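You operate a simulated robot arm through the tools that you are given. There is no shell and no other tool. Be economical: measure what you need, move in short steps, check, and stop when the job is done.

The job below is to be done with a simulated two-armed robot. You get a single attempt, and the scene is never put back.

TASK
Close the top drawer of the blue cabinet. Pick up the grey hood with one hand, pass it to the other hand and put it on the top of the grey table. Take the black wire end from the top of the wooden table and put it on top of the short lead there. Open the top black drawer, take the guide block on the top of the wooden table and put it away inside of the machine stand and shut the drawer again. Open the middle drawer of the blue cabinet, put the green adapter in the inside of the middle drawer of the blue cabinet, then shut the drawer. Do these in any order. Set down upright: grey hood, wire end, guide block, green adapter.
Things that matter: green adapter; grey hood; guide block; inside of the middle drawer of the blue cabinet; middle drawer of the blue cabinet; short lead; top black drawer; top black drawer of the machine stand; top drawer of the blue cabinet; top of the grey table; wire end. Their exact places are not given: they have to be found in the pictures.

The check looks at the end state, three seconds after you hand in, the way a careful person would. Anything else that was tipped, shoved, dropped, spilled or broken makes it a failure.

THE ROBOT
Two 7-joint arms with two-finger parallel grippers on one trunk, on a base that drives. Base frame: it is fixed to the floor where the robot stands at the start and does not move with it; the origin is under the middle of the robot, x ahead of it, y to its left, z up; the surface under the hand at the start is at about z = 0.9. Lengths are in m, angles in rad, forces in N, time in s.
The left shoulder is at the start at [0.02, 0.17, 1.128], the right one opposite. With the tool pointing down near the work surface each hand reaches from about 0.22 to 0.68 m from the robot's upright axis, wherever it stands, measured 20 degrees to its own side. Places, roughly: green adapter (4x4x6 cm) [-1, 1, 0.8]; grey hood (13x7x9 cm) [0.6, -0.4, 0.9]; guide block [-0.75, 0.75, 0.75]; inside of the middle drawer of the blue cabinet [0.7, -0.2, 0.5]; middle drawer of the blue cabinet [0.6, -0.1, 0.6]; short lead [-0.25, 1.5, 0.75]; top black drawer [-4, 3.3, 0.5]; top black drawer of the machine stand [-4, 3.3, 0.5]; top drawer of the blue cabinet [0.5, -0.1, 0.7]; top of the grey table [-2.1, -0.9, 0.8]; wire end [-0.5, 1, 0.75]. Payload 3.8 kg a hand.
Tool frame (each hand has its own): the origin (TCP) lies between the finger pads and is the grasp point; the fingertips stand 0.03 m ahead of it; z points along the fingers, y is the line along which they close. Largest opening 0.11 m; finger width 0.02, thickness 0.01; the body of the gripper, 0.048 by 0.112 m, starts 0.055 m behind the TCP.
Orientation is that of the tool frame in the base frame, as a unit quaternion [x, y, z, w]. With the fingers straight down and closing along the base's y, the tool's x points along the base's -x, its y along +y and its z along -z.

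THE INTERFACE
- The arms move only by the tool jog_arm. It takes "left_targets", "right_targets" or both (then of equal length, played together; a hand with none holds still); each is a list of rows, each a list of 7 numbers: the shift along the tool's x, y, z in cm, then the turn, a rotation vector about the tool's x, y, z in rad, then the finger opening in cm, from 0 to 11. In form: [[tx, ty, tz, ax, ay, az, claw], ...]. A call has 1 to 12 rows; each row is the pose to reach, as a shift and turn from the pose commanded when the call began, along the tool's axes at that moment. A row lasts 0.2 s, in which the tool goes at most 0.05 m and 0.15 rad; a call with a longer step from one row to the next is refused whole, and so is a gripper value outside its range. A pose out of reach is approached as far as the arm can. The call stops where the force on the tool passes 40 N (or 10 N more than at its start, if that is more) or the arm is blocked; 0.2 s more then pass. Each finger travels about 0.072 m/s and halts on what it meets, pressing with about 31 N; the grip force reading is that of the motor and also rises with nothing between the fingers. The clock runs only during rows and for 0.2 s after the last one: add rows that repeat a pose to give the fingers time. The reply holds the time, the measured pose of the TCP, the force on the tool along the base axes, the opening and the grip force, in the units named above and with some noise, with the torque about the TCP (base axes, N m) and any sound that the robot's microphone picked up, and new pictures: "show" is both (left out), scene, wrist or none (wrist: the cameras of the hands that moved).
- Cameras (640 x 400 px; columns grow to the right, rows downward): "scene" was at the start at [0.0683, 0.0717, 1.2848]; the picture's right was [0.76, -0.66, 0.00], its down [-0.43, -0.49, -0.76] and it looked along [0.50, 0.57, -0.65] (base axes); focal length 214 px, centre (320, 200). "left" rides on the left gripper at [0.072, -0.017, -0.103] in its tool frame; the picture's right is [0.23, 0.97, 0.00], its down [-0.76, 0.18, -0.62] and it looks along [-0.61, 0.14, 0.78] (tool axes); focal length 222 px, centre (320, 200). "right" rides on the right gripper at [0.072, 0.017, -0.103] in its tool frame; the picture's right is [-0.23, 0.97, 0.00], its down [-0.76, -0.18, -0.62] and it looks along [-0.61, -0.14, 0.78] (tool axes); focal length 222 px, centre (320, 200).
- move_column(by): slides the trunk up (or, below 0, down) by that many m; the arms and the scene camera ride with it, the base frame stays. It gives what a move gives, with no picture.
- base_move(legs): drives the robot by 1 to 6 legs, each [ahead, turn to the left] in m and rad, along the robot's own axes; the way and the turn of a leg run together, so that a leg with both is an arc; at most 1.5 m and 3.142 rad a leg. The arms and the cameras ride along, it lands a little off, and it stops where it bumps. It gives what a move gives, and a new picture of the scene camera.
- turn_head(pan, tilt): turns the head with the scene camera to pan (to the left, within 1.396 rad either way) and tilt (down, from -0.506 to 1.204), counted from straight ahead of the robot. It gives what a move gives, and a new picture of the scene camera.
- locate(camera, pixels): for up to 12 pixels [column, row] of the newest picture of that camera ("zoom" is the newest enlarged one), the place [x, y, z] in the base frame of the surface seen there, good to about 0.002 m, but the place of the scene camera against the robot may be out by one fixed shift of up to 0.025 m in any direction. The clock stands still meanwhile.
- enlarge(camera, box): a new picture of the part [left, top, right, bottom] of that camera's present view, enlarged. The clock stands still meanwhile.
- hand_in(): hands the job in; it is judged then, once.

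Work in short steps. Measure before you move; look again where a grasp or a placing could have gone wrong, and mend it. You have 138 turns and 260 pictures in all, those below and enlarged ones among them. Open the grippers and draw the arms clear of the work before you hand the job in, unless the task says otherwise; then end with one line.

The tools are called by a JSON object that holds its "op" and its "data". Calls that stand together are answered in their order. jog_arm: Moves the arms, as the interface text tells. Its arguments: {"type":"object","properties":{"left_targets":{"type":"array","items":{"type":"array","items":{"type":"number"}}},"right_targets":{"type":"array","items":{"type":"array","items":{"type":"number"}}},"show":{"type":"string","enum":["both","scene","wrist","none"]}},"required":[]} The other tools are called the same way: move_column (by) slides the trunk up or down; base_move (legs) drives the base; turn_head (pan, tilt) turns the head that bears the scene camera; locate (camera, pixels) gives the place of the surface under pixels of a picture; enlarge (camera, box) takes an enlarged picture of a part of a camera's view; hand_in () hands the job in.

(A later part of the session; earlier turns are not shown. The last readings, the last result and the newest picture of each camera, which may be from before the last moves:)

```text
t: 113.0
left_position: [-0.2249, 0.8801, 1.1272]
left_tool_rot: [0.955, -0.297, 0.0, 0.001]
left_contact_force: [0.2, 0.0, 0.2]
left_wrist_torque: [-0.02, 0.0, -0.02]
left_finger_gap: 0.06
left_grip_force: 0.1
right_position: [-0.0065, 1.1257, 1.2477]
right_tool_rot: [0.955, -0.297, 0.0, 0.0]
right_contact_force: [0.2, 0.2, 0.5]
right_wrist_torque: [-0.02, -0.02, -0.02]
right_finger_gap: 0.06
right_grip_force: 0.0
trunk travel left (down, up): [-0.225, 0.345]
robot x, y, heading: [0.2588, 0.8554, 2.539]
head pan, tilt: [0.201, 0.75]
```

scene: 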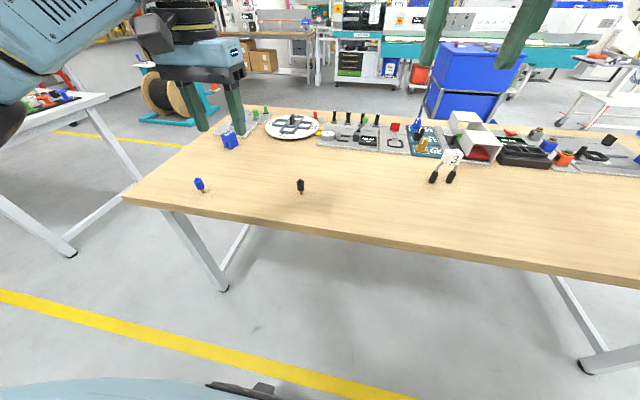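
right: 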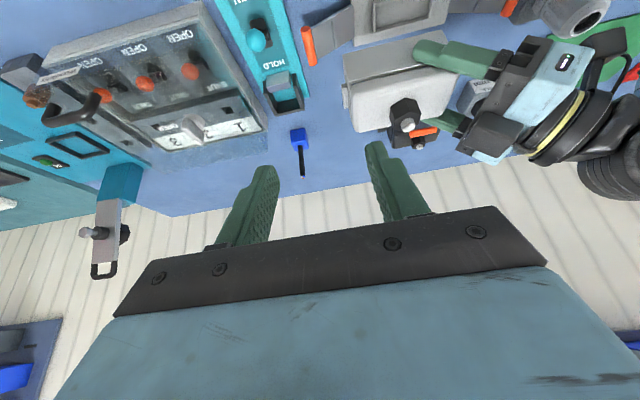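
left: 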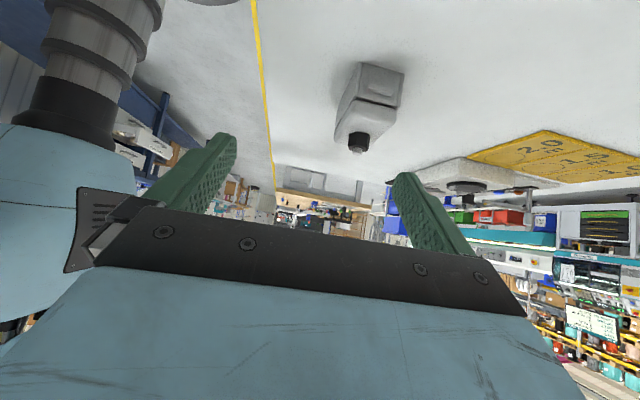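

The wooden table is ahead: black wire end at (300,186), blue guide block at (230,141), green piece near (265,112). I enlarge for details, especially the short lead.

{"op": "enlarge", "data": {"camera": "scene", "box": [180, 90, 420, 240]}}

{"op": "locate", "data": {"camera": "zoom", "pixels": [[320, 245], [320, 272], [135, 135], [230, 58], [222, 70], [53, 248]]}}

{"op": "enlarge", "data": {"camera": "scene", "box": [390, 100, 630, 250]}}

{"op": "locate", "data": {"camera": "zoom", "pixels": [[115, 210], [165, 205], [165, 155], [180, 130], [150, 90], [230, 120], [185, 155]]}}

```text
2.67 times, centred on (300, 165) of scene
```

zoom: 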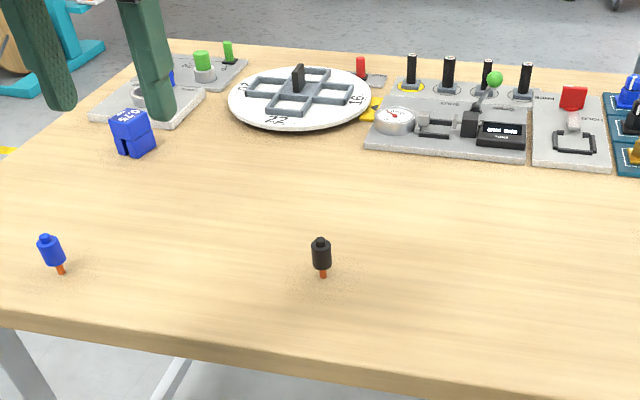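

```text
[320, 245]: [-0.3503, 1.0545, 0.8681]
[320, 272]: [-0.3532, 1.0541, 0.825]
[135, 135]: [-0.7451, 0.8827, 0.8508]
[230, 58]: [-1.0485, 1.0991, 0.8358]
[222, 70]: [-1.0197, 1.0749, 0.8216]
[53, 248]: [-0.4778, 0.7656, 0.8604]
```

```text
2.67 times, centred on (510, 175) of scene
```

zoom: 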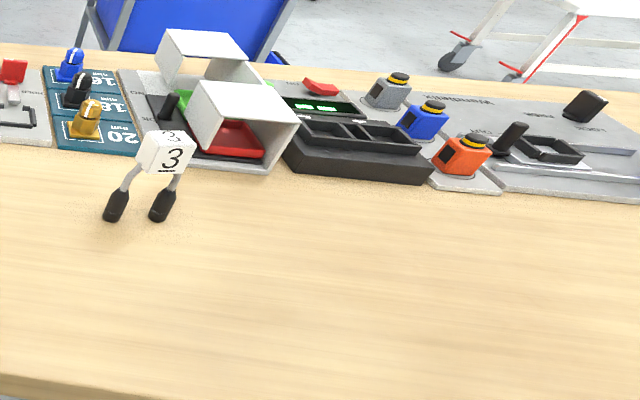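

```text
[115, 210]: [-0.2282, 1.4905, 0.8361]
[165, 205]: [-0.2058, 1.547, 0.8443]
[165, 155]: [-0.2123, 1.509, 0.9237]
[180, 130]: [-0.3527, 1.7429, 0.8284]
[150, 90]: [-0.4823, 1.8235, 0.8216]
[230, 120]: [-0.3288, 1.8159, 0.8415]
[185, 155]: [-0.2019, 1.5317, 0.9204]
```

The short lead is the "3" cube on two black legs at (-0.21,1.51), top z≈0.92; the wire end stands at (-0.351,1.055). I drive 0.2 m closer.

{"op": "base_move", "data": {"legs": [[0.2, 0.0]]}}

{"op": "turn_head", "data": {"pan": -0.15, "tilt": 0.85}}

{"op": "locate", "data": {"camera": "scene", "pixels": [[320, 200], [320, 260]]}}

```text
t: 114.5
left_position: [-0.3872, 0.9931, 1.1272]
left_tool_rot: [0.954, -0.299, 0.002, 0.001]
left_contact_force: [0.0, 0.1, 0.3]
left_wrist_torque: [0.03, 0.0, -0.01]
left_finger_gap: 0.0601
left_grip_force: 0.1
right_position: [-0.1664, 1.2386, 1.2472]
right_tool_rot: [0.954, -0.299, 0.0, -0.001]
right_contact_force: [-0.3, -0.5, 0.8]
right_wrist_torque: [-0.01, -0.05, -0.04]
right_finger_gap: 0.0602
right_grip_force: 0.1
trunk travel left (down, up): [-0.225, 0.345]
robot x, y, heading: [0.0987, 0.9611, 2.537]
head pan, tilt: [0.201, 0.75]
```

scene: 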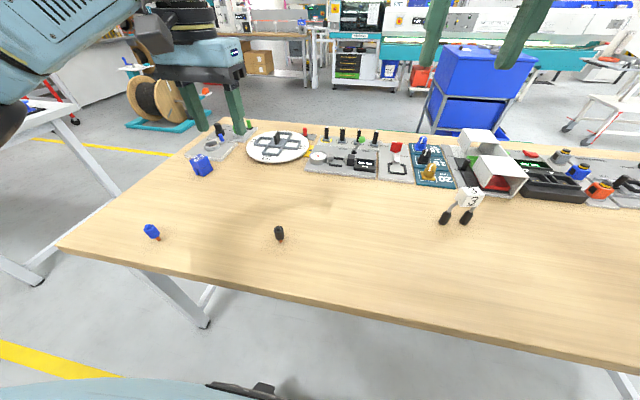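

```text
t: 115.4
left_position: [-0.3873, 0.9923, 1.1276]
left_tool_rot: [0.954, -0.299, 0.001, 0.0]
left_contact_force: [-0.6, -0.1, 0.1]
left_wrist_torque: [0.0, -0.01, -0.05]
left_finger_gap: 0.06
left_grip_force: 0.0
right_position: [-0.1655, 1.2367, 1.2475]
right_tool_rot: [0.955, -0.298, 0.0, 0.0]
right_contact_force: [0.1, 0.1, 0.3]
right_wrist_torque: [0.01, 0.02, 0.0]
right_finger_gap: 0.0599
right_grip_force: 0.1
trunk travel left (down, up): [-0.225, 0.345]
robot x, y, heading: [0.0973, 0.9631, 2.539]
head pan, tilt: [-0.15, 0.85]
```

scene: 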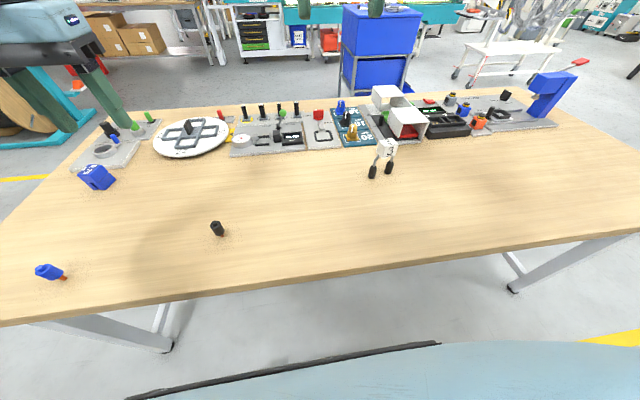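

```text
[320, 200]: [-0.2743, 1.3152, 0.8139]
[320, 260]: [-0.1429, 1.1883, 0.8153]
```

The wire end is at (217,228), 0.42 m ahead and 0.18 m left, best for the left hand; later I turn the base to face the lead. I bring the left hand above it.

{"op": "jog_arm", "data": {"left_targets": [[0, -2.5, 3, 0, 0, 0, 5], [0, -5, 6, 0, 0, 0, 5], [0, -7.3, 9, 0, 0, 0, 5], [0, -7.3, 12, 0, 0, 0, 5], [0, -7.3, 14, 0, 0, 0, 5], [0, -7.3, 14, 0, 0, 0, 5]], "show": "wrist"}}

```text
t: 116.8
left_position: [-0.3461, 1.056, 0.9872]
left_tool_rot: [0.954, -0.299, 0.001, 0.0]
left_contact_force: [-0.7, 0.4, -0.1]
left_wrist_torque: [0.02, 0.01, -0.01]
left_finger_gap: 0.0499
left_grip_force: 0.2
right_position: [-0.167, 1.2366, 1.2479]
right_tool_rot: [0.954, -0.299, -0.001, -0.001]
right_contact_force: [0.5, 0.8, -0.4]
right_wrist_torque: [0.06, 0.0, -0.01]
right_finger_gap: 0.06
right_grip_force: 0.0
trunk travel left (down, up): [-0.225, 0.345]
robot x, y, heading: [0.101, 0.9647, 2.538]
head pan, tilt: [-0.15, 0.85]
```

left: 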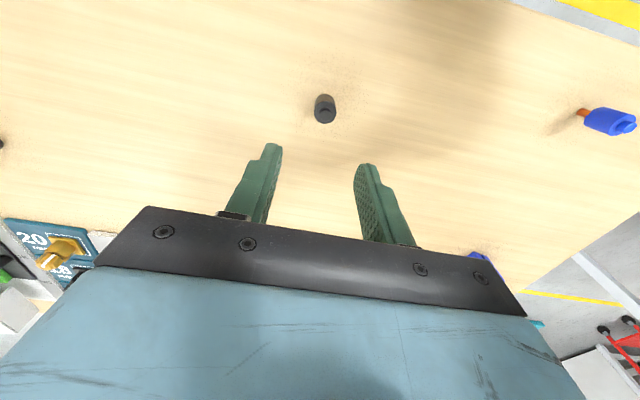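

{"op": "locate", "data": {"camera": "left", "pixels": [[325, 112], [325, 98], [318, 106], [333, 106], [300, 80]]}}

{"op": "enlarge", "data": {"camera": "left", "box": [260, 70, 388, 150]}}

```text
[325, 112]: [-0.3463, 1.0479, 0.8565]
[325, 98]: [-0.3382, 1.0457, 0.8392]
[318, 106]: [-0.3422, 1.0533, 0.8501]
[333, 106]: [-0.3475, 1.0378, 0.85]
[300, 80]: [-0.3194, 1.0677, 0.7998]
```

```text
5.00 times, centred on (324, 110) of left
```

zoom: 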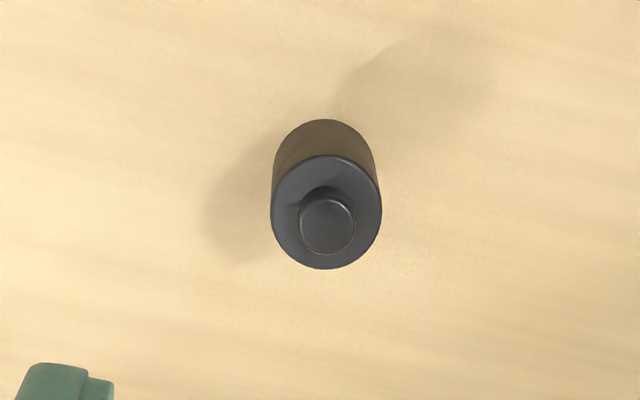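

The wire end's centre is (-0.347,1.0465), black body z 0.82–0.85. I descend around it, close and lift.

{"op": "jog_arm", "data": {"left_targets": [[0.5, 0.8, 4, 0, 0, 0, 5], [0.5, 0.8, 8, 0, 0, 0, 5], [0.5, 0.8, 11.5, 0, 0, 0, 5], [0.5, 0.8, 14, 0, 0, 0, 5], [0.5, 0.8, 14.9, 0, 0, 0, 5], [0.5, 0.8, 14.9, 0, 0, 0, 3], [0.5, 0.8, 14.9, 0, 0, 0, 1], [0.5, 0.8, 14.9, 0, 0, 0, 0], [0.5, 0.8, 14.9, 0, 0, 0, 0]], "show": "wrist"}}

```text
t: 118.8
left_position: [-0.3448, 1.0438, 0.8386]
left_tool_rot: [0.954, -0.299, 0.0, 0.0]
left_contact_force: [0.4, -0.1, 0.1]
left_wrist_torque: [-0.02, -0.02, 0.0]
left_finger_gap: 0.023
left_grip_force: 31.3
right_position: [-0.165, 1.2372, 1.2464]
right_tool_rot: [0.954, -0.298, 0.0, 0.0]
right_contact_force: [0.3, -0.3, 0.0]
right_wrist_torque: [0.02, 0.0, 0.0]
right_finger_gap: 0.0601
right_grip_force: 0.0
trunk travel left (down, up): [-0.225, 0.345]
robot x, y, heading: [0.0989, 0.9648, 2.538]
head pan, tilt: [-0.15, 0.85]
```

left: 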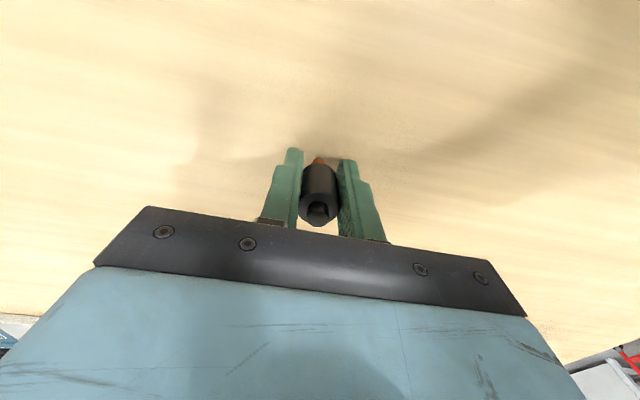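

The wire end is gripped (2.3 cm). I lift it 25 cm and turn the base right to face the lead.

{"op": "jog_arm", "data": {"left_targets": [[0, 0, -2, 0, 0, 0, 0], [0, 0, -6, 0, 0, 0, 0], [0, 0, -10.5, 0, 0, 0, 0], [0, 0, -15, 0, 0, 0, 0], [0, 0, -19.5, 0, 0, 0, 0], [0, 0, -23, 0, 0, 0, 0]], "show": "none"}}

{"op": "base_move", "data": {"legs": [[0, -0.75]]}}

```text
t: 120.2
left_position: [-0.345, 1.0439, 1.0648]
left_tool_rot: [0.954, -0.298, 0.002, 0.0]
left_contact_force: [-0.5, 0.7, -0.7]
left_wrist_torque: [0.04, -0.01, -0.03]
left_finger_gap: 0.0228
left_grip_force: 31.2
right_position: [-0.1662, 1.2384, 1.2477]
right_tool_rot: [0.954, -0.299, -0.001, 0.0]
right_contact_force: [-0.6, -0.6, 0.0]
right_wrist_torque: [-0.01, 0.01, 0.05]
right_finger_gap: 0.06
right_grip_force: 0.1
trunk travel left (down, up): [-0.225, 0.345]
robot x, y, heading: [0.1015, 0.9692, 2.536]
head pan, tilt: [-0.15, 0.85]
```

```text
t: 122.5
left_position: [-0.1756, 1.3232, 1.0644]
left_tool_rot: [0.781, -0.624, 0.001, 0.0]
left_contact_force: [-0.3, -0.8, 0.0]
left_wrist_torque: [0.0, -0.02, 0.01]
left_finger_gap: 0.0228
left_grip_force: 31.1
right_position: [0.0878, 1.3441, 1.2463]
right_tool_rot: [0.782, -0.623, 0.0, 0.0]
right_contact_force: [0.5, -0.4, -0.4]
right_wrist_torque: [0.0, 0.03, 0.0]
right_finger_gap: 0.0602
right_grip_force: 0.1
trunk travel left (down, up): [-0.225, 0.345]
robot x, y, heading: [0.0982, 0.9656, 1.794]
head pan, tilt: [-0.15, 0.85]
```

scene: 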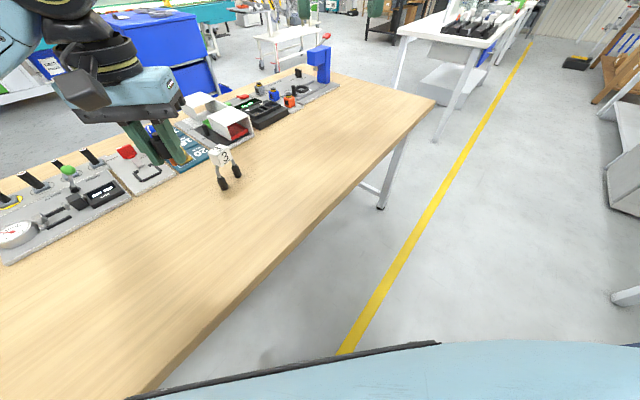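

The lead is straight ahead of the left hand now. I move 9 cm forward and look from the wrist.

{"op": "jog_arm", "data": {"left_targets": [[-3, 0, 0, 0, 0, 0, 0], [-6, 0, 0, 0, 0, 0, 0], [-9, 0, 0, 0, 0, 0, 0], [-9, 0, 0, 0, 0, 0, 0]], "show": "wrist"}}

{"op": "enlarge", "data": {"camera": "scene", "box": [160, 120, 288, 200]}}

```text
t: 123.5
left_position: [-0.1973, 1.4076, 1.0641]
left_tool_rot: [0.781, -0.624, 0.001, 0.0]
left_contact_force: [0.3, -0.1, 0.1]
left_wrist_torque: [0.01, 0.01, 0.03]
left_finger_gap: 0.0229
left_grip_force: 31.0
right_position: [0.0869, 1.3451, 1.2477]
right_tool_rot: [0.782, -0.623, -0.001, -0.001]
right_contact_force: [0.7, 0.3, -0.7]
right_wrist_torque: [0.0, 0.0, -0.01]
right_finger_gap: 0.0599
right_grip_force: 0.2
trunk travel left (down, up): [-0.225, 0.345]
robot x, y, heading: [0.095, 0.9655, 1.797]
head pan, tilt: [-0.15, 0.85]
```

left: 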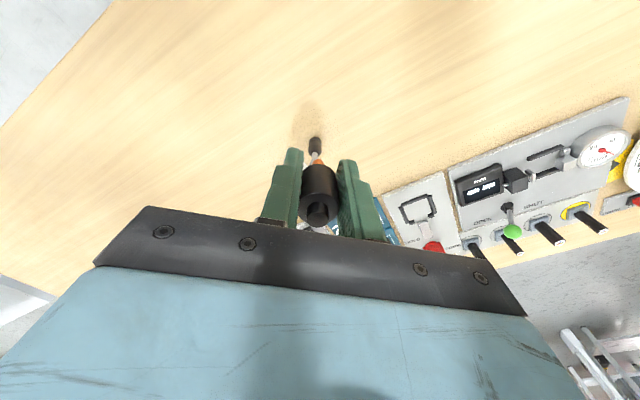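

```text
5.00 times, centred on (224, 160) of scene
```

zoom: 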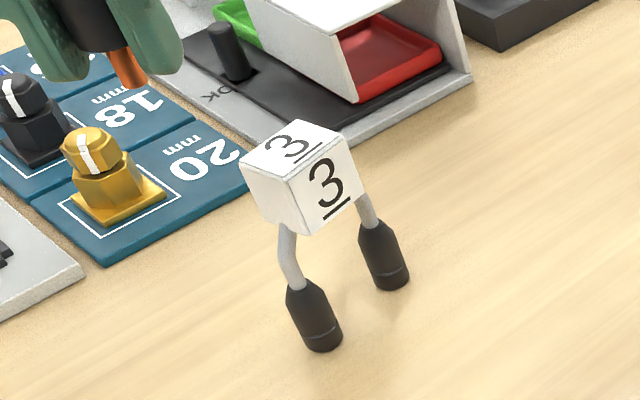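

The tag cube's top is the place for the wire end. I measure its corners.

{"op": "locate", "data": {"camera": "zoom", "pixels": [[244, 158], [297, 123], [343, 135], [293, 175], [295, 150], [320, 140], [265, 155], [325, 190], [268, 195]]}}

{"op": "locate", "data": {"camera": "left", "pixels": [[315, 145], [335, 230], [320, 172]]}}

```text
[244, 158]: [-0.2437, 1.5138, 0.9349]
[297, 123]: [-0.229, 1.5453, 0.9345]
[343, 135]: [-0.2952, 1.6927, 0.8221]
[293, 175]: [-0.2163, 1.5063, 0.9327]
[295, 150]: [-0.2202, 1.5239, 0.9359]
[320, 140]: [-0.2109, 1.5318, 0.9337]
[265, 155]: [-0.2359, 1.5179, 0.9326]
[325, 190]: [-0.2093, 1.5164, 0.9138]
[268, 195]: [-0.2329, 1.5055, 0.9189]
```

```text
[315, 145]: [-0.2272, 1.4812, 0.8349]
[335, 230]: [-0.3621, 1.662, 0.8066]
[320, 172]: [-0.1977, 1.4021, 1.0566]
```

The cube top is level at z≈0.918 (corrected), about 3.2 cm square. I bring the hand right above it, where the wrist camera can see it, to fix its exact place.

{"op": "jog_arm", "data": {"left_targets": [[-4, 0, 0, 0, 0, 0, 0], [-8, -0.5, 0, 0, 0, 0, 0], [-11, -1, 0, 0, 0, 0, 0], [-11, -1, 0, 0, 0, 0, 0]], "show": "wrist"}}

{"op": "enlarge", "data": {"camera": "left", "box": [240, 60, 400, 160]}}

```text
t: 124.5
left_position: [-0.2112, 1.5171, 1.0637]
left_tool_rot: [0.781, -0.625, 0.0, 0.0]
left_contact_force: [-0.5, -0.8, -0.3]
left_wrist_torque: [0.0, -0.01, -0.03]
left_finger_gap: 0.0229
left_grip_force: 30.6
right_position: [0.0878, 1.3441, 1.2475]
right_tool_rot: [0.782, -0.623, 0.0, -0.001]
right_contact_force: [-0.1, 0.2, 0.7]
right_wrist_torque: [0.0, -0.01, -0.02]
right_finger_gap: 0.06
right_grip_force: 0.1
trunk travel left (down, up): [-0.225, 0.345]
robot x, y, heading: [0.1028, 0.9683, 1.794]
head pan, tilt: [-0.15, 0.85]
```

left: 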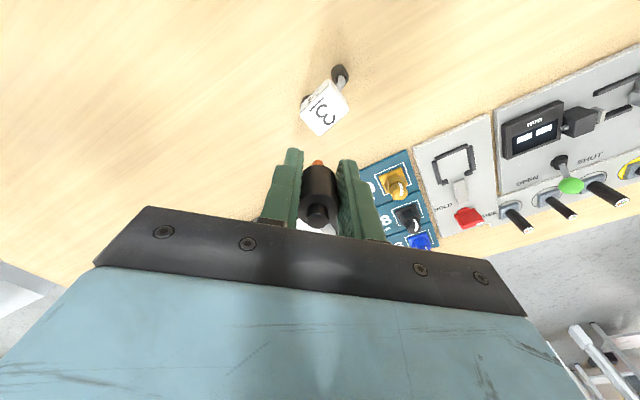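

```text
4.00 times, centred on (320, 110) of left
```

zoom: 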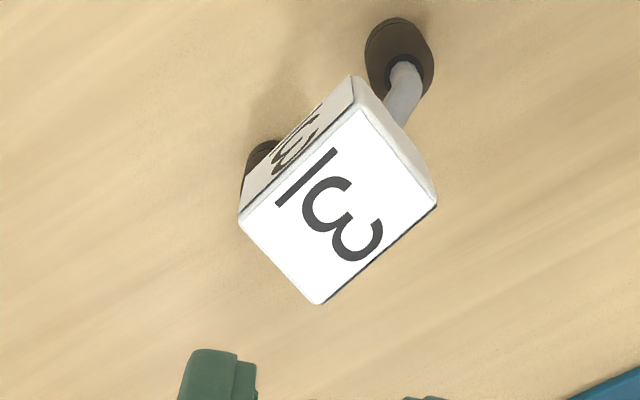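

{"op": "locate", "data": {"camera": "zoom", "pixels": [[360, 112], [246, 220], [317, 298], [430, 206], [338, 208], [300, 240], [390, 180]]}}

```text
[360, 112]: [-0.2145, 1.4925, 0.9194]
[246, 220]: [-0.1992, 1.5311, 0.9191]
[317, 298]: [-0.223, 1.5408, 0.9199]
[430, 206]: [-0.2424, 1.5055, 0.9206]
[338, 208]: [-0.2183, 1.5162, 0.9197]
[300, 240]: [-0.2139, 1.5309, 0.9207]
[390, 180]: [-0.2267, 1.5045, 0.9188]
```

Cube centre is (-0.2198,1.5175), top z 0.9198. I shift 0.8 cm left and lower to just above contact.

{"op": "jog_arm", "data": {"left_targets": [[0.1, 0.8, 3, 0, 0, 0, 0], [0.1, 0.8, 6, 0, 0, 0, 0], [0.1, 0.8, 8.5, 0, 0, 0, 0], [0.1, 0.8, 9.8, 0, 0, 0, 0], [0.1, 0.8, 10.2, 0, 0, 0, 0], [0.1, 0.8, 10.2, 0, 0, 0, 0]]}}

{"op": "enlarge", "data": {"camera": "scene", "box": [160, 90, 320, 190]}}

```text
t: 125.9
left_position: [-0.2173, 1.5167, 0.9619]
left_tool_rot: [0.782, -0.624, 0.001, 0.001]
left_contact_force: [-0.6, 0.3, -0.7]
left_wrist_torque: [-0.01, -0.02, -0.02]
left_finger_gap: 0.0229
left_grip_force: 31.7
right_position: [0.0865, 1.3446, 1.2476]
right_tool_rot: [0.782, -0.623, 0.0, 0.0]
right_contact_force: [0.0, 0.2, 0.0]
right_wrist_torque: [-0.01, -0.02, 0.04]
right_finger_gap: 0.06
right_grip_force: 0.0
trunk travel left (down, up): [-0.225, 0.345]
robot x, y, heading: [0.0986, 0.9635, 1.793]
head pan, tilt: [-0.15, 0.85]
```

scene: 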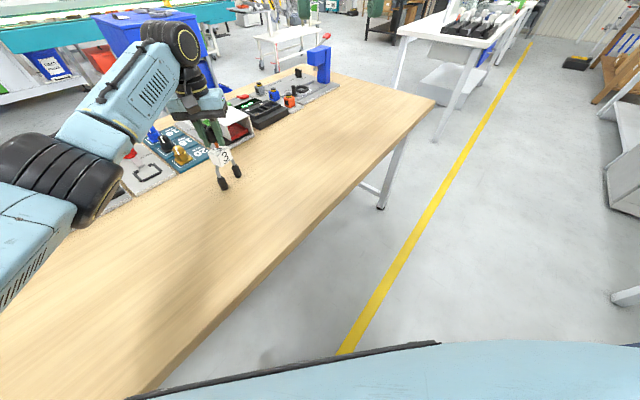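
left: 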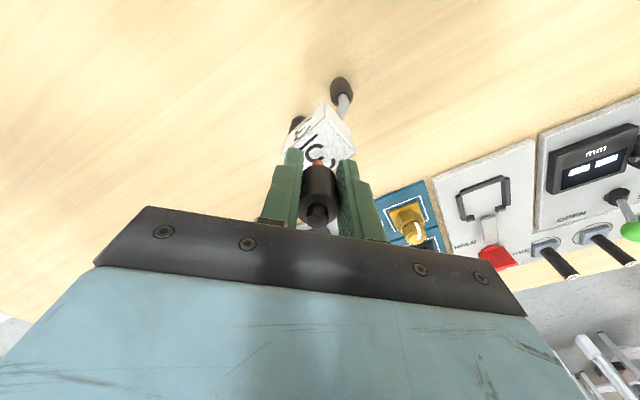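

```text
4.00 times, centred on (240, 140) of scene
```

zoom: 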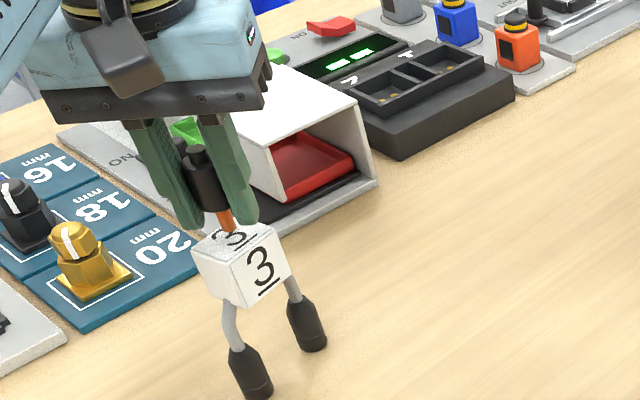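

The copper stub hovers about 3 mm above the cube. I lower the last bit.

{"op": "jog_arm", "data": {"left_targets": [[0, 0, 0.15, 0, 0, 0, 0], [0, 0, 0.3, 0, 0, 0, 0], [0, 0, 0.35, 0, 0, 0, 0], [0, 0, 0.35, 0, 0, 0, 0]], "show": "wrist"}}

{"op": "enlarge", "data": {"camera": "left", "box": [260, 110, 388, 240]}}

```text
t: 126.9
left_position: [-0.2182, 1.5173, 0.9588]
left_tool_rot: [0.781, -0.624, 0.002, 0.001]
left_contact_force: [0.1, -1.0, 0.4]
left_wrist_torque: [-0.03, -0.01, -0.01]
left_finger_gap: 0.0228
left_grip_force: 31.4
right_position: [0.0862, 1.3455, 1.2474]
right_tool_rot: [0.782, -0.623, 0.001, 0.0]
right_contact_force: [-0.3, -0.2, -0.8]
right_wrist_torque: [-0.01, 0.02, 0.01]
right_finger_gap: 0.06
right_grip_force: 0.1
trunk travel left (down, up): [-0.225, 0.345]
robot x, y, heading: [0.0951, 0.965, 1.793]
head pan, tilt: [-0.15, 0.85]
```

left: 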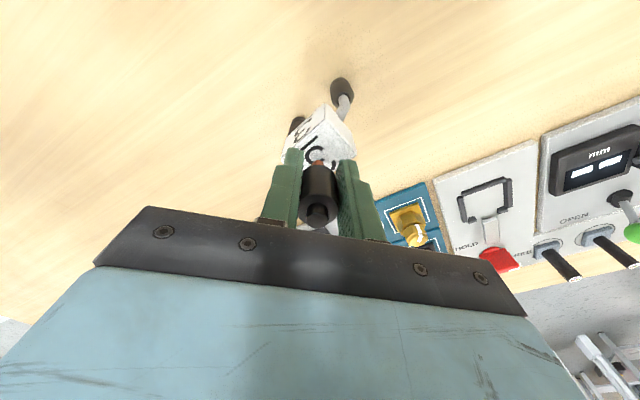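

```text
3.08 times, centred on (324, 175) of left
```

zoom: 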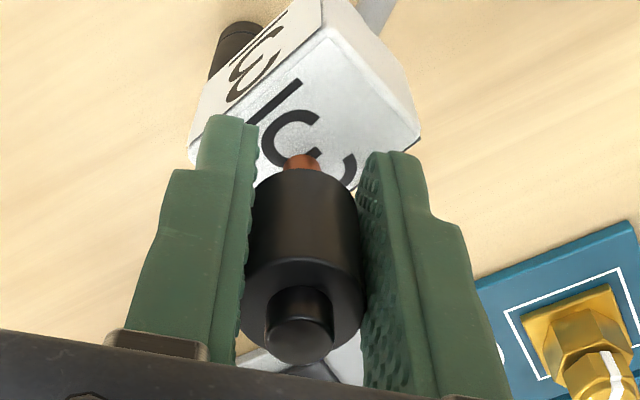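

Well centred and essentially touching. I open slowly and rise.

{"op": "jog_arm", "data": {"left_targets": [[0, 0, 0.05, 0, 0, 0, 2.4], [0, 0, 0.05, 0, 0, 0, 2.8], [0, 0, 0.05, 0, 0, 0, 3.5], [0, 0, 0.05, 0, 0, 0, 4.5], [0, 0, 0.05, 0, 0, 0, 5], [0, 0, -2, 0, 0, 0, 5], [0, 0, -5, 0, 0, 0, 5], [0, 0, -9, 0, 0, 0, 5], [0, 0, -13, 0, 0, 0, 5]], "show": "wrist"}}

{"op": "enlarge", "data": {"camera": "scene", "box": [160, 90, 320, 190]}}

```text
t: 128.9
left_position: [-0.2149, 1.5148, 1.0867]
left_tool_rot: [0.782, -0.623, 0.001, 0.001]
left_contact_force: [0.6, -0.2, -0.4]
left_wrist_torque: [0.01, -0.01, -0.03]
left_finger_gap: 0.0501
left_grip_force: 0.0
right_position: [0.0884, 1.3448, 1.2469]
right_tool_rot: [0.782, -0.623, 0.0, -0.001]
right_contact_force: [0.0, -0.5, 0.0]
right_wrist_torque: [-0.01, 0.02, 0.03]
right_finger_gap: 0.0601
right_grip_force: 0.0
trunk travel left (down, up): [-0.225, 0.345]
robot x, y, heading: [0.1004, 0.9617, 1.799]
head pan, tilt: [-0.15, 0.85]
```

left: 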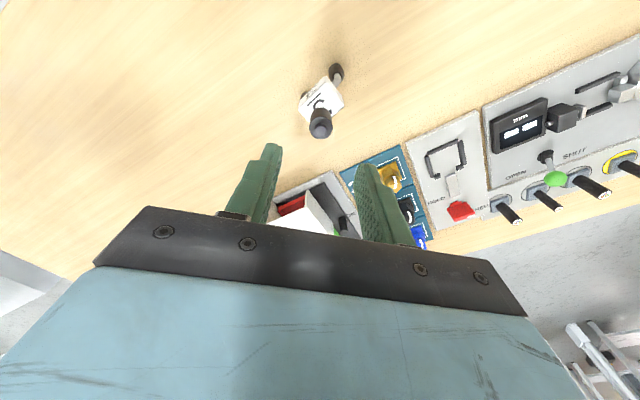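

```text
4.00 times, centred on (240, 140) of scene
```

zoom: 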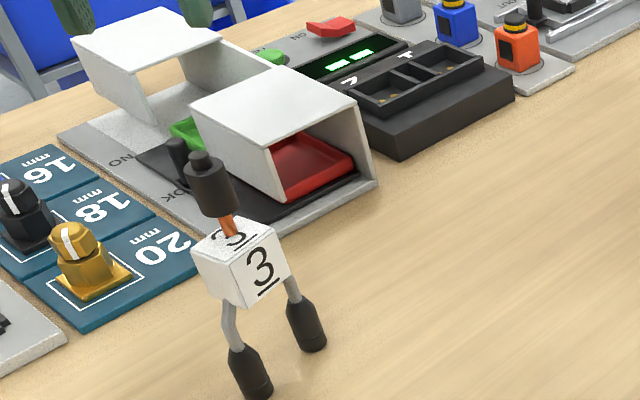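

The wire end stands upright on the lead. Next, the adapter and guide block near the other end of this table; I draw the left hand back and drive around toward that end.

{"op": "jog_arm", "data": {"left_targets": [[3, 0, -1, 0, 0, 0, 5], [7, 0, -2, 0, 0, 0, 5], [11, 0, -3, 0, 0, 0, 5], [15, 0, -4, 0, 0, 0, 5], [18, 0, -5, 0, 0, 0, 5]], "show": "none"}}

{"op": "base_move", "data": {"legs": [[0, 0.754], [-0.19, 0], [0, 1.571], [1.25, 0], [0, -1.571]]}}

{"op": "turn_head", "data": {"pan": -0.35, "tilt": 0.6}}

```text
t: 130.1
left_position: [-0.1768, 1.3411, 1.1386]
left_tool_rot: [0.782, -0.623, 0.001, 0.001]
left_contact_force: [-1.0, 0.0, -0.6]
left_wrist_torque: [0.05, 0.01, 0.01]
left_finger_gap: 0.0504
left_grip_force: 0.1
right_position: [0.0866, 1.3456, 1.2478]
right_tool_rot: [0.782, -0.624, -0.001, -0.001]
right_contact_force: [0.5, 0.1, 0.8]
right_wrist_torque: [0.03, 0.02, 0.02]
right_finger_gap: 0.0599
right_grip_force: 0.1
trunk travel left (down, up): [-0.225, 0.345]
robot x, y, heading: [0.0996, 0.9636, 1.793]
head pan, tilt: [-0.15, 0.85]
```

```text
t: 147.2
left_position: [-0.8947, -0.0674, 1.1378]
left_tool_rot: [0.953, -0.302, 0.001, 0.001]
left_contact_force: [0.2, -0.5, -0.2]
left_wrist_torque: [0.01, 0.01, 0.02]
left_finger_gap: 0.0502
left_grip_force: 0.0
right_position: [-0.7008, 0.1128, 1.2476]
right_tool_rot: [0.954, -0.301, 0.0, 0.0]
right_contact_force: [0.8, -0.2, -0.6]
right_wrist_torque: [0.03, 0.02, 0.01]
right_finger_gap: 0.0601
right_grip_force: 0.0
trunk travel left (down, up): [-0.225, 0.345]
robot x, y, heading: [-0.436, -0.1616, 2.528]
head pan, tilt: [-0.15, 0.85]
```

scene: 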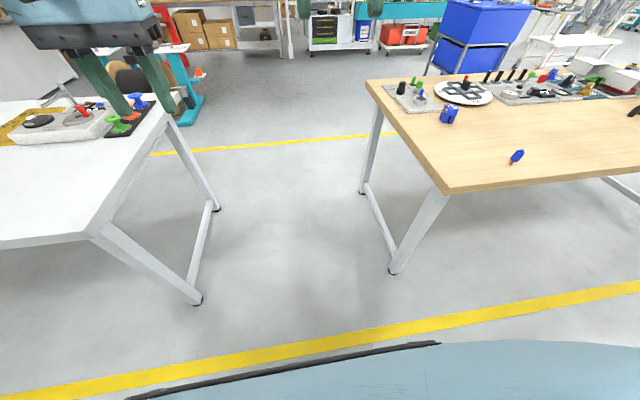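

```text
t: 147.9
left_position: [-0.8928, -0.0658, 1.1381]
left_tool_rot: [0.953, -0.301, 0.002, 0.0]
left_contact_force: [-0.5, 0.8, -1.0]
left_wrist_torque: [0.01, -0.01, 0.01]
left_finger_gap: 0.0498
left_grip_force: 0.1
right_position: [-0.7005, 0.1138, 1.2474]
right_tool_rot: [0.954, -0.301, 0.0, 0.0]
right_contact_force: [-0.7, 0.6, -0.1]
right_wrist_torque: [-0.01, 0.0, -0.02]
right_finger_gap: 0.0603
right_grip_force: 0.1
trunk travel left (down, up): [-0.225, 0.345]
robot x, y, heading: [-0.4385, -0.1589, 2.536]
head pan, tilt: [-0.351, 0.6]
```

scene: 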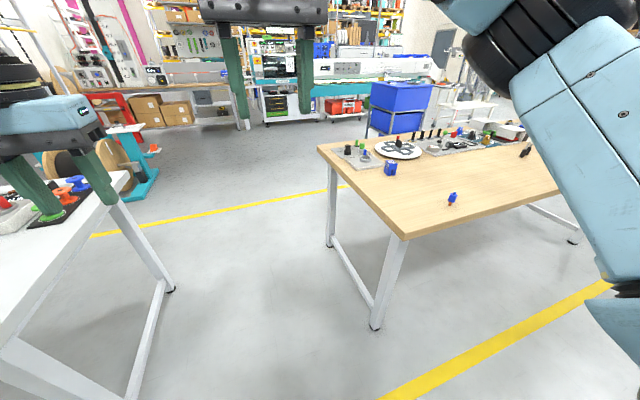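

The table's end faces this gap. I locate the end edge, both table corners and enlarge the adapter area.

{"op": "locate", "data": {"camera": "scene", "pixels": [[406, 238], [319, 150], [128, 175], [60, 240], [375, 325], [172, 288], [390, 168], [330, 245]]}}

{"op": "enlarge", "data": {"camera": "scene", "box": [310, 110, 470, 210]}}

{"op": "locate", "data": {"camera": "zoom", "pixels": [[152, 163], [207, 130], [215, 175], [212, 195], [225, 155], [320, 235], [310, 215], [330, 250]]}}

```text
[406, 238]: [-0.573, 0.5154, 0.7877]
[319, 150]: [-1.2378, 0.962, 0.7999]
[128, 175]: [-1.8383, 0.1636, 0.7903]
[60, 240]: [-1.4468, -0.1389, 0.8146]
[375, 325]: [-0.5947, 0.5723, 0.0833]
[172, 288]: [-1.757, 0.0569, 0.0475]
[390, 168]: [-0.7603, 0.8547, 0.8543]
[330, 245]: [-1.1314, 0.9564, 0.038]
```

```text
4.00 times, centred on (390, 160) of scene
```

zoom: 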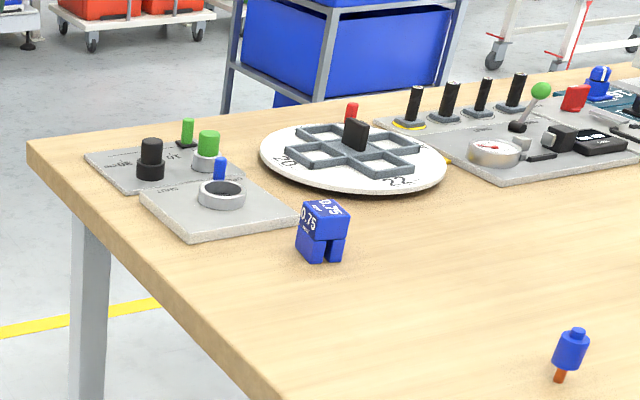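

```text
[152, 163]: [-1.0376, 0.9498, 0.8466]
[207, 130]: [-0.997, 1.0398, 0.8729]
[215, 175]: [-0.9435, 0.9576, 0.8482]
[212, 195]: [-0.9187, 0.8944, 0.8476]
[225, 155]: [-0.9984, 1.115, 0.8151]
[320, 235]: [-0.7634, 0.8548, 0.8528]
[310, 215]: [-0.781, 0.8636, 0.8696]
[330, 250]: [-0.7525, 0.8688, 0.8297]
```

Table end is at v≈0.105, adapter (green/grey cylinder) at (-0.995,1.045), guide block at (-0.755,0.865). Both are reachable from the end, so I drive into the gap and face the table end.

{"op": "base_move", "data": {"legs": [[0.98, 0.01], [0, -1.571], [0.06, 0]]}}

{"op": "turn_head", "data": {"pan": 0.0, "tilt": 0.75}}

{"op": "enlarge", "data": {"camera": "scene", "box": [200, 100, 440, 250]}}

```text
t: 157.3
left_position: [-1.1005, 0.9123, 1.1389]
left_tool_rot: [-0.464, 0.886, 0.0, -0.001]
left_contact_force: [0.5, 0.2, 0.3]
left_wrist_torque: [-0.02, 0.02, 0.0]
left_finger_gap: 0.0502
left_grip_force: 0.0
right_position: [-0.9199, 0.7194, 1.2463]
right_tool_rot: [-0.465, 0.885, 0.001, 0.0]
right_contact_force: [0.3, -0.4, -0.7]
right_wrist_torque: [-0.03, 0.06, -0.01]
right_finger_gap: 0.0599
right_grip_force: 0.0
trunk travel left (down, up): [-0.225, 0.345]
robot x, y, heading: [-1.1944, 0.4554, 0.97]
head pan, tilt: [-0.351, 0.6]
```

scene: 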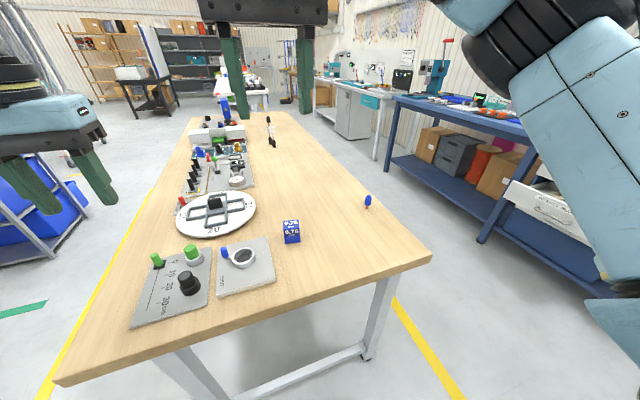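

```text
t: 158.1
left_position: [-1.1, 0.9107, 1.1377]
left_tool_rot: [-0.464, 0.886, 0.0, -0.001]
left_contact_force: [0.4, 0.8, -0.2]
left_wrist_torque: [0.01, -0.06, -0.02]
left_finger_gap: 0.0503
left_grip_force: 0.0
right_position: [-0.9201, 0.7192, 1.2477]
right_tool_rot: [-0.465, 0.885, 0.0, 0.001]
right_contact_force: [-0.2, -0.3, 0.4]
right_wrist_torque: [-0.01, -0.02, -0.03]
right_finger_gap: 0.0601
right_grip_force: 0.0
trunk travel left (down, up): [-0.225, 0.345]
robot x, y, heading: [-1.1904, 0.4549, 0.968]
head pan, tilt: [0.0, 0.75]
```

scene: 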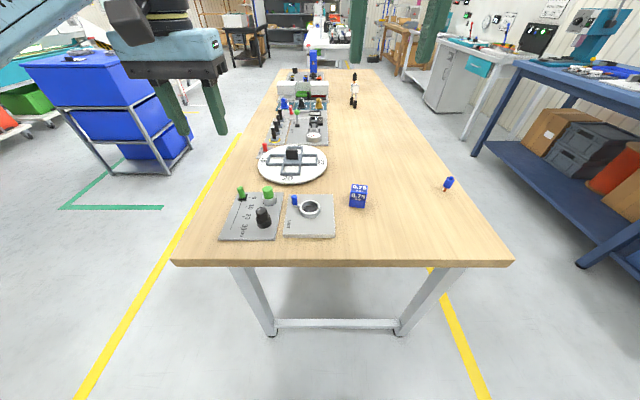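

```text
2.67 times, centred on (320, 175) of scene
```

zoom: 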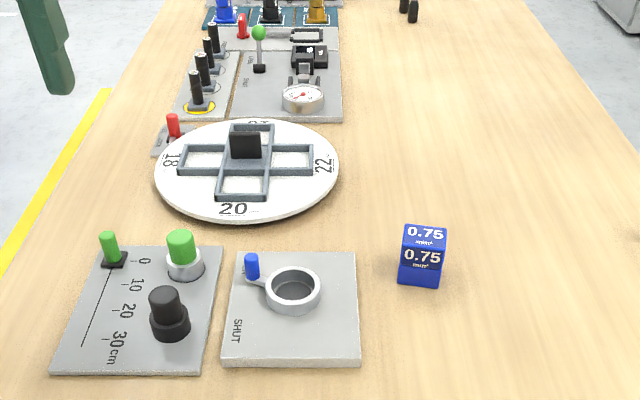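

The adapter is at zoom (183,255), neighbours 7 cm away. I bring the left hand above it and the right hand above the guide block.

{"op": "jog_arm", "data": {"left_targets": [[-4, -0.5, 2, 0, 0, 0, 6], [-8, -1, 4, 0, 0, 0, 6.5], [-12, -1, 6.5, 0, 0, 0, 6.5], [-15, -1, 9.5, 0, 0, 0, 6.5], [-16, -1, 12, 0, 0, 0, 6.5], [-16, -1, 13, 0, 0, 0, 6.5]], "right_targets": [[-4, 1, 4, 0, 0, 0, 6], [-8, 1, 8, 0, 0, 0, 6], [-12, 1, 11, 0, 0, 0, 6], [-16, 1, 14, 0, 0, 0, 6], [-18, 1, 18, 0, 0, 0, 6], [-18, 1, 22, 0, 0, 0, 6]]}}

```text
refused: row 1 steps farther than a row can; nothing moved
```

Right row 1 was too long and its side shift wrong; corrected.

{"op": "jog_arm", "data": {"left_targets": [[-4, -0.5, 2, 0, 0, 0, 6], [-8, -1, 4, 0, 0, 0, 6.5], [-12, -1, 6.5, 0, 0, 0, 6.5], [-15, -1, 9.5, 0, 0, 0, 6.5], [-16, -1, 12, 0, 0, 0, 6.5], [-16, -1, 13, 0, 0, 0, 6.5], [-16, -1, 13, 0, 0, 0, 6.5]], "right_targets": [[-3, -1, 3, 0, 0, 0, 6], [-6, -2, 6, 0, 0, 0, 6], [-9, -3, 9, 0, 0, 0, 6], [-12, -4, 12, 0, 0, 0, 6], [-15, -5, 15, 0, 0, 0, 6], [-18, -5, 18, 0, 0, 0, 6], [-20, -5, 21, 0, 0, 0, 6]], "show": "wrist"}}

```text
t: 159.7
left_position: [-0.9992, 1.0352, 1.008]
left_tool_rot: [-0.463, 0.886, 0.0, -0.001]
left_contact_force: [0.4, 0.4, -0.2]
left_wrist_torque: [0.01, 0.02, 0.02]
left_finger_gap: 0.0651
left_grip_force: 0.1
right_position: [-0.763, 0.8556, 1.0358]
right_tool_rot: [-0.465, 0.885, 0.001, 0.001]
right_contact_force: [0.2, -0.3, -0.3]
right_wrist_torque: [0.02, 0.0, 0.01]
right_finger_gap: 0.0599
right_grip_force: 0.0
trunk travel left (down, up): [-0.225, 0.345]
robot x, y, heading: [-1.1909, 0.4534, 0.97]
head pan, tilt: [0.0, 0.75]
```

right: 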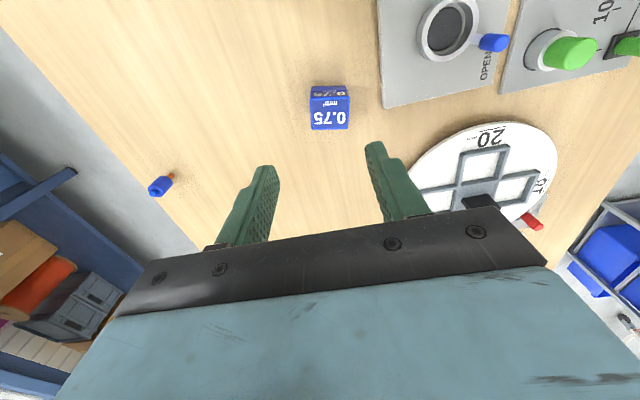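
left: 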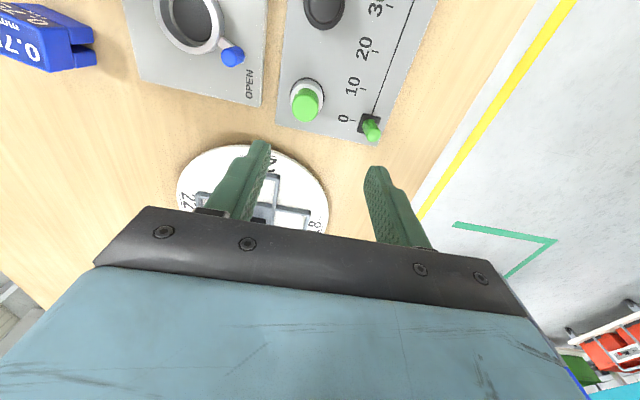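

{"op": "enlarge", "data": {"camera": "left", "box": [260, 50, 388, 150]}}

{"op": "locate", "data": {"camera": "zoom", "pixels": [[225, 275], [225, 225], [225, 170], [160, 250], [300, 250], [330, 300], [200, 255], [255, 255]]}}

{"op": "enlarge", "data": {"camera": "right", "box": [270, 60, 398, 160]}}

{"op": "locate", "data": {"camera": "zoom", "pixels": [[205, 200], [395, 185], [210, 340], [390, 330], [300, 260], [300, 160], [215, 140], [380, 135]]}}

```text
4.00 times, centred on (324, 100) of left
```

zoom: 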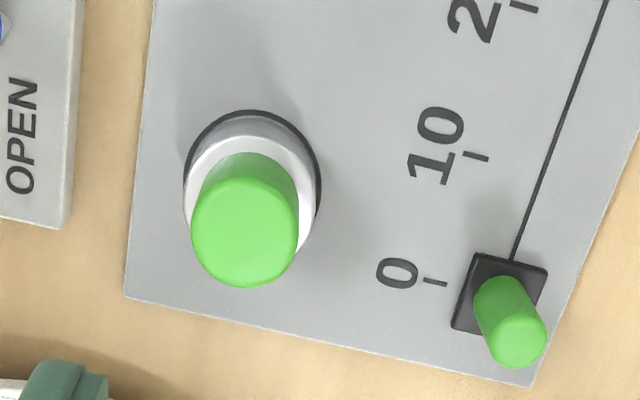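

```text
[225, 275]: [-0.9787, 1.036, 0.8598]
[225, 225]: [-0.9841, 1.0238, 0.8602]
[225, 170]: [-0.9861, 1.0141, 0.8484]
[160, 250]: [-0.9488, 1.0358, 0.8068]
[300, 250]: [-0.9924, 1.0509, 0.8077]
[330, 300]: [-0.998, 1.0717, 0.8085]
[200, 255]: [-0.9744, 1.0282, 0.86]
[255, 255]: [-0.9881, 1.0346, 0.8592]
```

```text
4.00 times, centred on (334, 110) of right
```

zoom: 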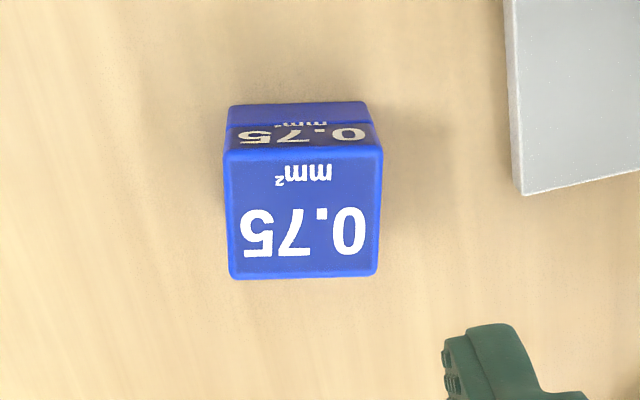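

```text
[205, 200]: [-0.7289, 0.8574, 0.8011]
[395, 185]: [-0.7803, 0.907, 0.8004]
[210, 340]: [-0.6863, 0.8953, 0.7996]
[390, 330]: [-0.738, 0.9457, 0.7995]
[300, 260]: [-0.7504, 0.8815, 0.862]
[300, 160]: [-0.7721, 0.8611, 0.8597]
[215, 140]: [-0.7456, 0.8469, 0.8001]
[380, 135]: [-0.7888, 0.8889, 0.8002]
```

Adapter centre (-0.988,1.028), 0.808–0.860 high; guide block centre (-0.7615,0.873), top 0.862, yawed ~10°. I descend with both hands at once, open.

{"op": "jog_arm", "data": {"left_targets": [[0, -0.7, 0, 0, 0, 0, 6.5], [0, -1.3, 2, 0, 0, 0, 6.5], [0, -1.3, 6, 0, 0, 0, 6.5], [0, -1.3, 10, 0, 0, 0, 6.5], [0, -1.3, 13, 0, 0, 0, 6.5], [0, -1.3, 15, 0, 0, 0, 6.5], [0, -1.3, 16, 0, 0, 0, 6.5], [0, -1.3, 16, 0, 0, 0, 6.5]], "right_targets": [[-0.8, 0.4, 1, 0, 0, 0.09, 6.5], [-1.5, 0.85, 4, 0, 0, 0.17, 6.5], [-1.5, 0.85, 8, 0, 0, 0.17, 6.5], [-1.5, 0.85, 12, 0, 0, 0.17, 6.5], [-1.5, 0.85, 15, 0, 0, 0.17, 6.5], [-1.5, 0.85, 17.5, 0, 0, 0.17, 6.5], [-1.5, 0.85, 19.1, 0, 0, 0.17, 6.5], [-1.5, 0.85, 19.1, 0, 0, 0.17, 6.5]], "show": "wrist"}}

```text
t: 161.5
left_position: [-0.9903, 1.0311, 0.8498]
left_tool_rot: [-0.464, 0.886, -0.001, -0.001]
left_contact_force: [0.4, -0.8, 0.1]
left_wrist_torque: [-0.02, 0.01, 0.0]
left_finger_gap: 0.0651
left_grip_force: 0.1
right_position: [-0.7615, 0.8717, 0.8461]
right_tool_rot: [-0.387, 0.922, 0.001, 0.0]
right_contact_force: [0.3, 0.4, -0.1]
right_wrist_torque: [-0.02, 0.0, 0.01]
right_finger_gap: 0.065
right_grip_force: 0.0
trunk travel left (down, up): [-0.225, 0.345]
robot x, y, heading: [-1.1897, 0.4508, 0.966]
head pan, tilt: [0.0, 0.75]
```

right: 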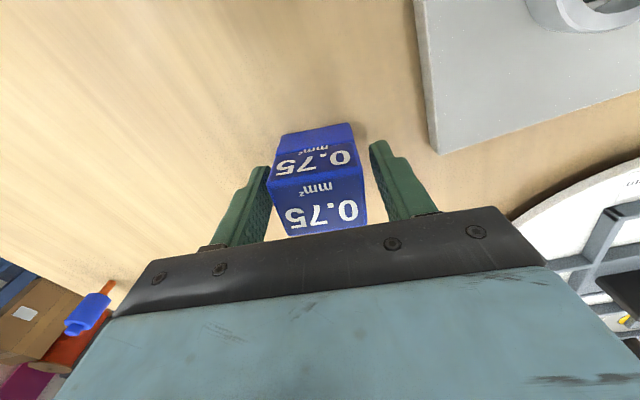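
left: 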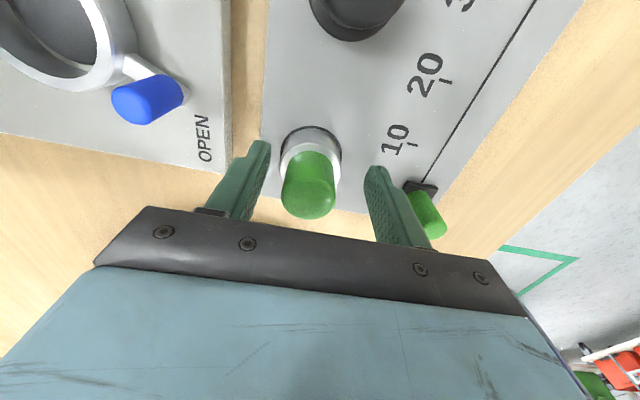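

Both are well centred. I close both hands and lift.

{"op": "jog_arm", "data": {"left_targets": [[0, 0, 0, 0, 0, 0, 4], [0, 0, 0, 0, 0, 0, 2], [0, 0, 0, 0, 0, 0, 1], [0, 0, 0, 0, 0, 0, 1], [0, 0, -1.5, 0, 0, 0, 1], [0, 0, -5, 0, 0, 0, 1], [0, 0, -9, 0, 0, 0, 1], [0, 0, -13, 0, 0, 0, 1]], "right_targets": [[0, 0, 0, 0, 0, 0, 4.5], [0, 0, 0, 0, 0, 0, 3], [0, 0, 0, 0, 0, 0, 1], [0, 0, 0, 0, 0, 0, 1], [0, 0, -1.5, 0, 0, 0, 1], [0, 0, -5, 0, 0, 0, 1], [0, 0, -9, 0, 0, 0, 1], [0, 0, -13, 0, 0, 0, 1]]}}

```text
t: 163.3
left_position: [-0.9895, 1.0261, 0.9807]
left_tool_rot: [-0.464, 0.886, -0.002, 0.0]
left_contact_force: [0.1, -0.1, -0.4]
left_wrist_torque: [0.0, 0.03, 0.03]
left_finger_gap: 0.0388
left_grip_force: 31.3
right_position: [-0.7625, 0.8727, 0.9821]
right_tool_rot: [-0.387, 0.922, 0.0, 0.0]
right_contact_force: [-0.4, -0.2, -0.8]
right_wrist_torque: [0.02, -0.03, -0.04]
right_finger_gap: 0.048
right_grip_force: 30.5
trunk travel left (down, up): [-0.225, 0.345]
robot x, y, heading: [-1.1916, 0.4547, 0.965]
head pan, tilt: [0.0, 0.75]
```

scene: 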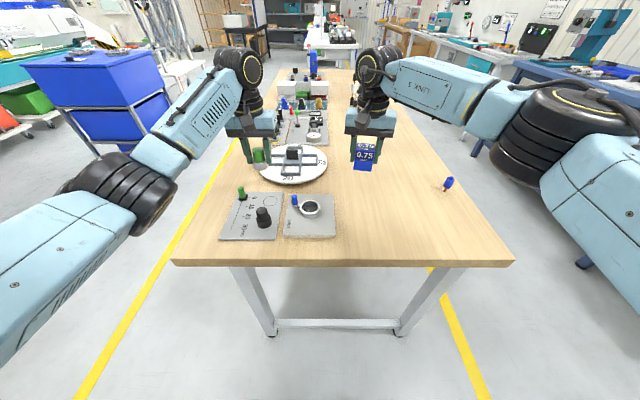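
right: 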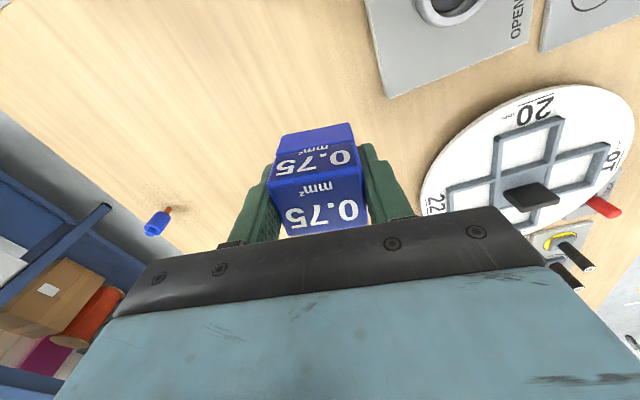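
left: 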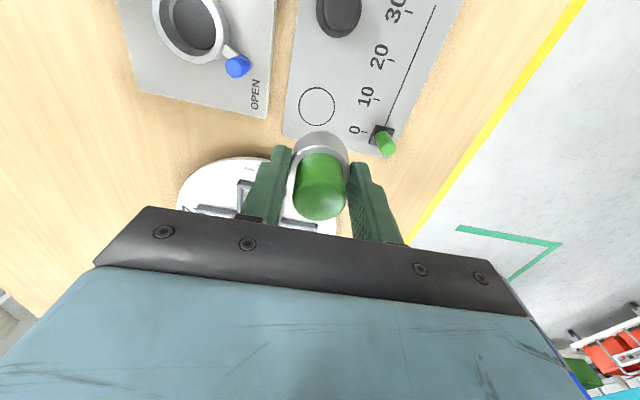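

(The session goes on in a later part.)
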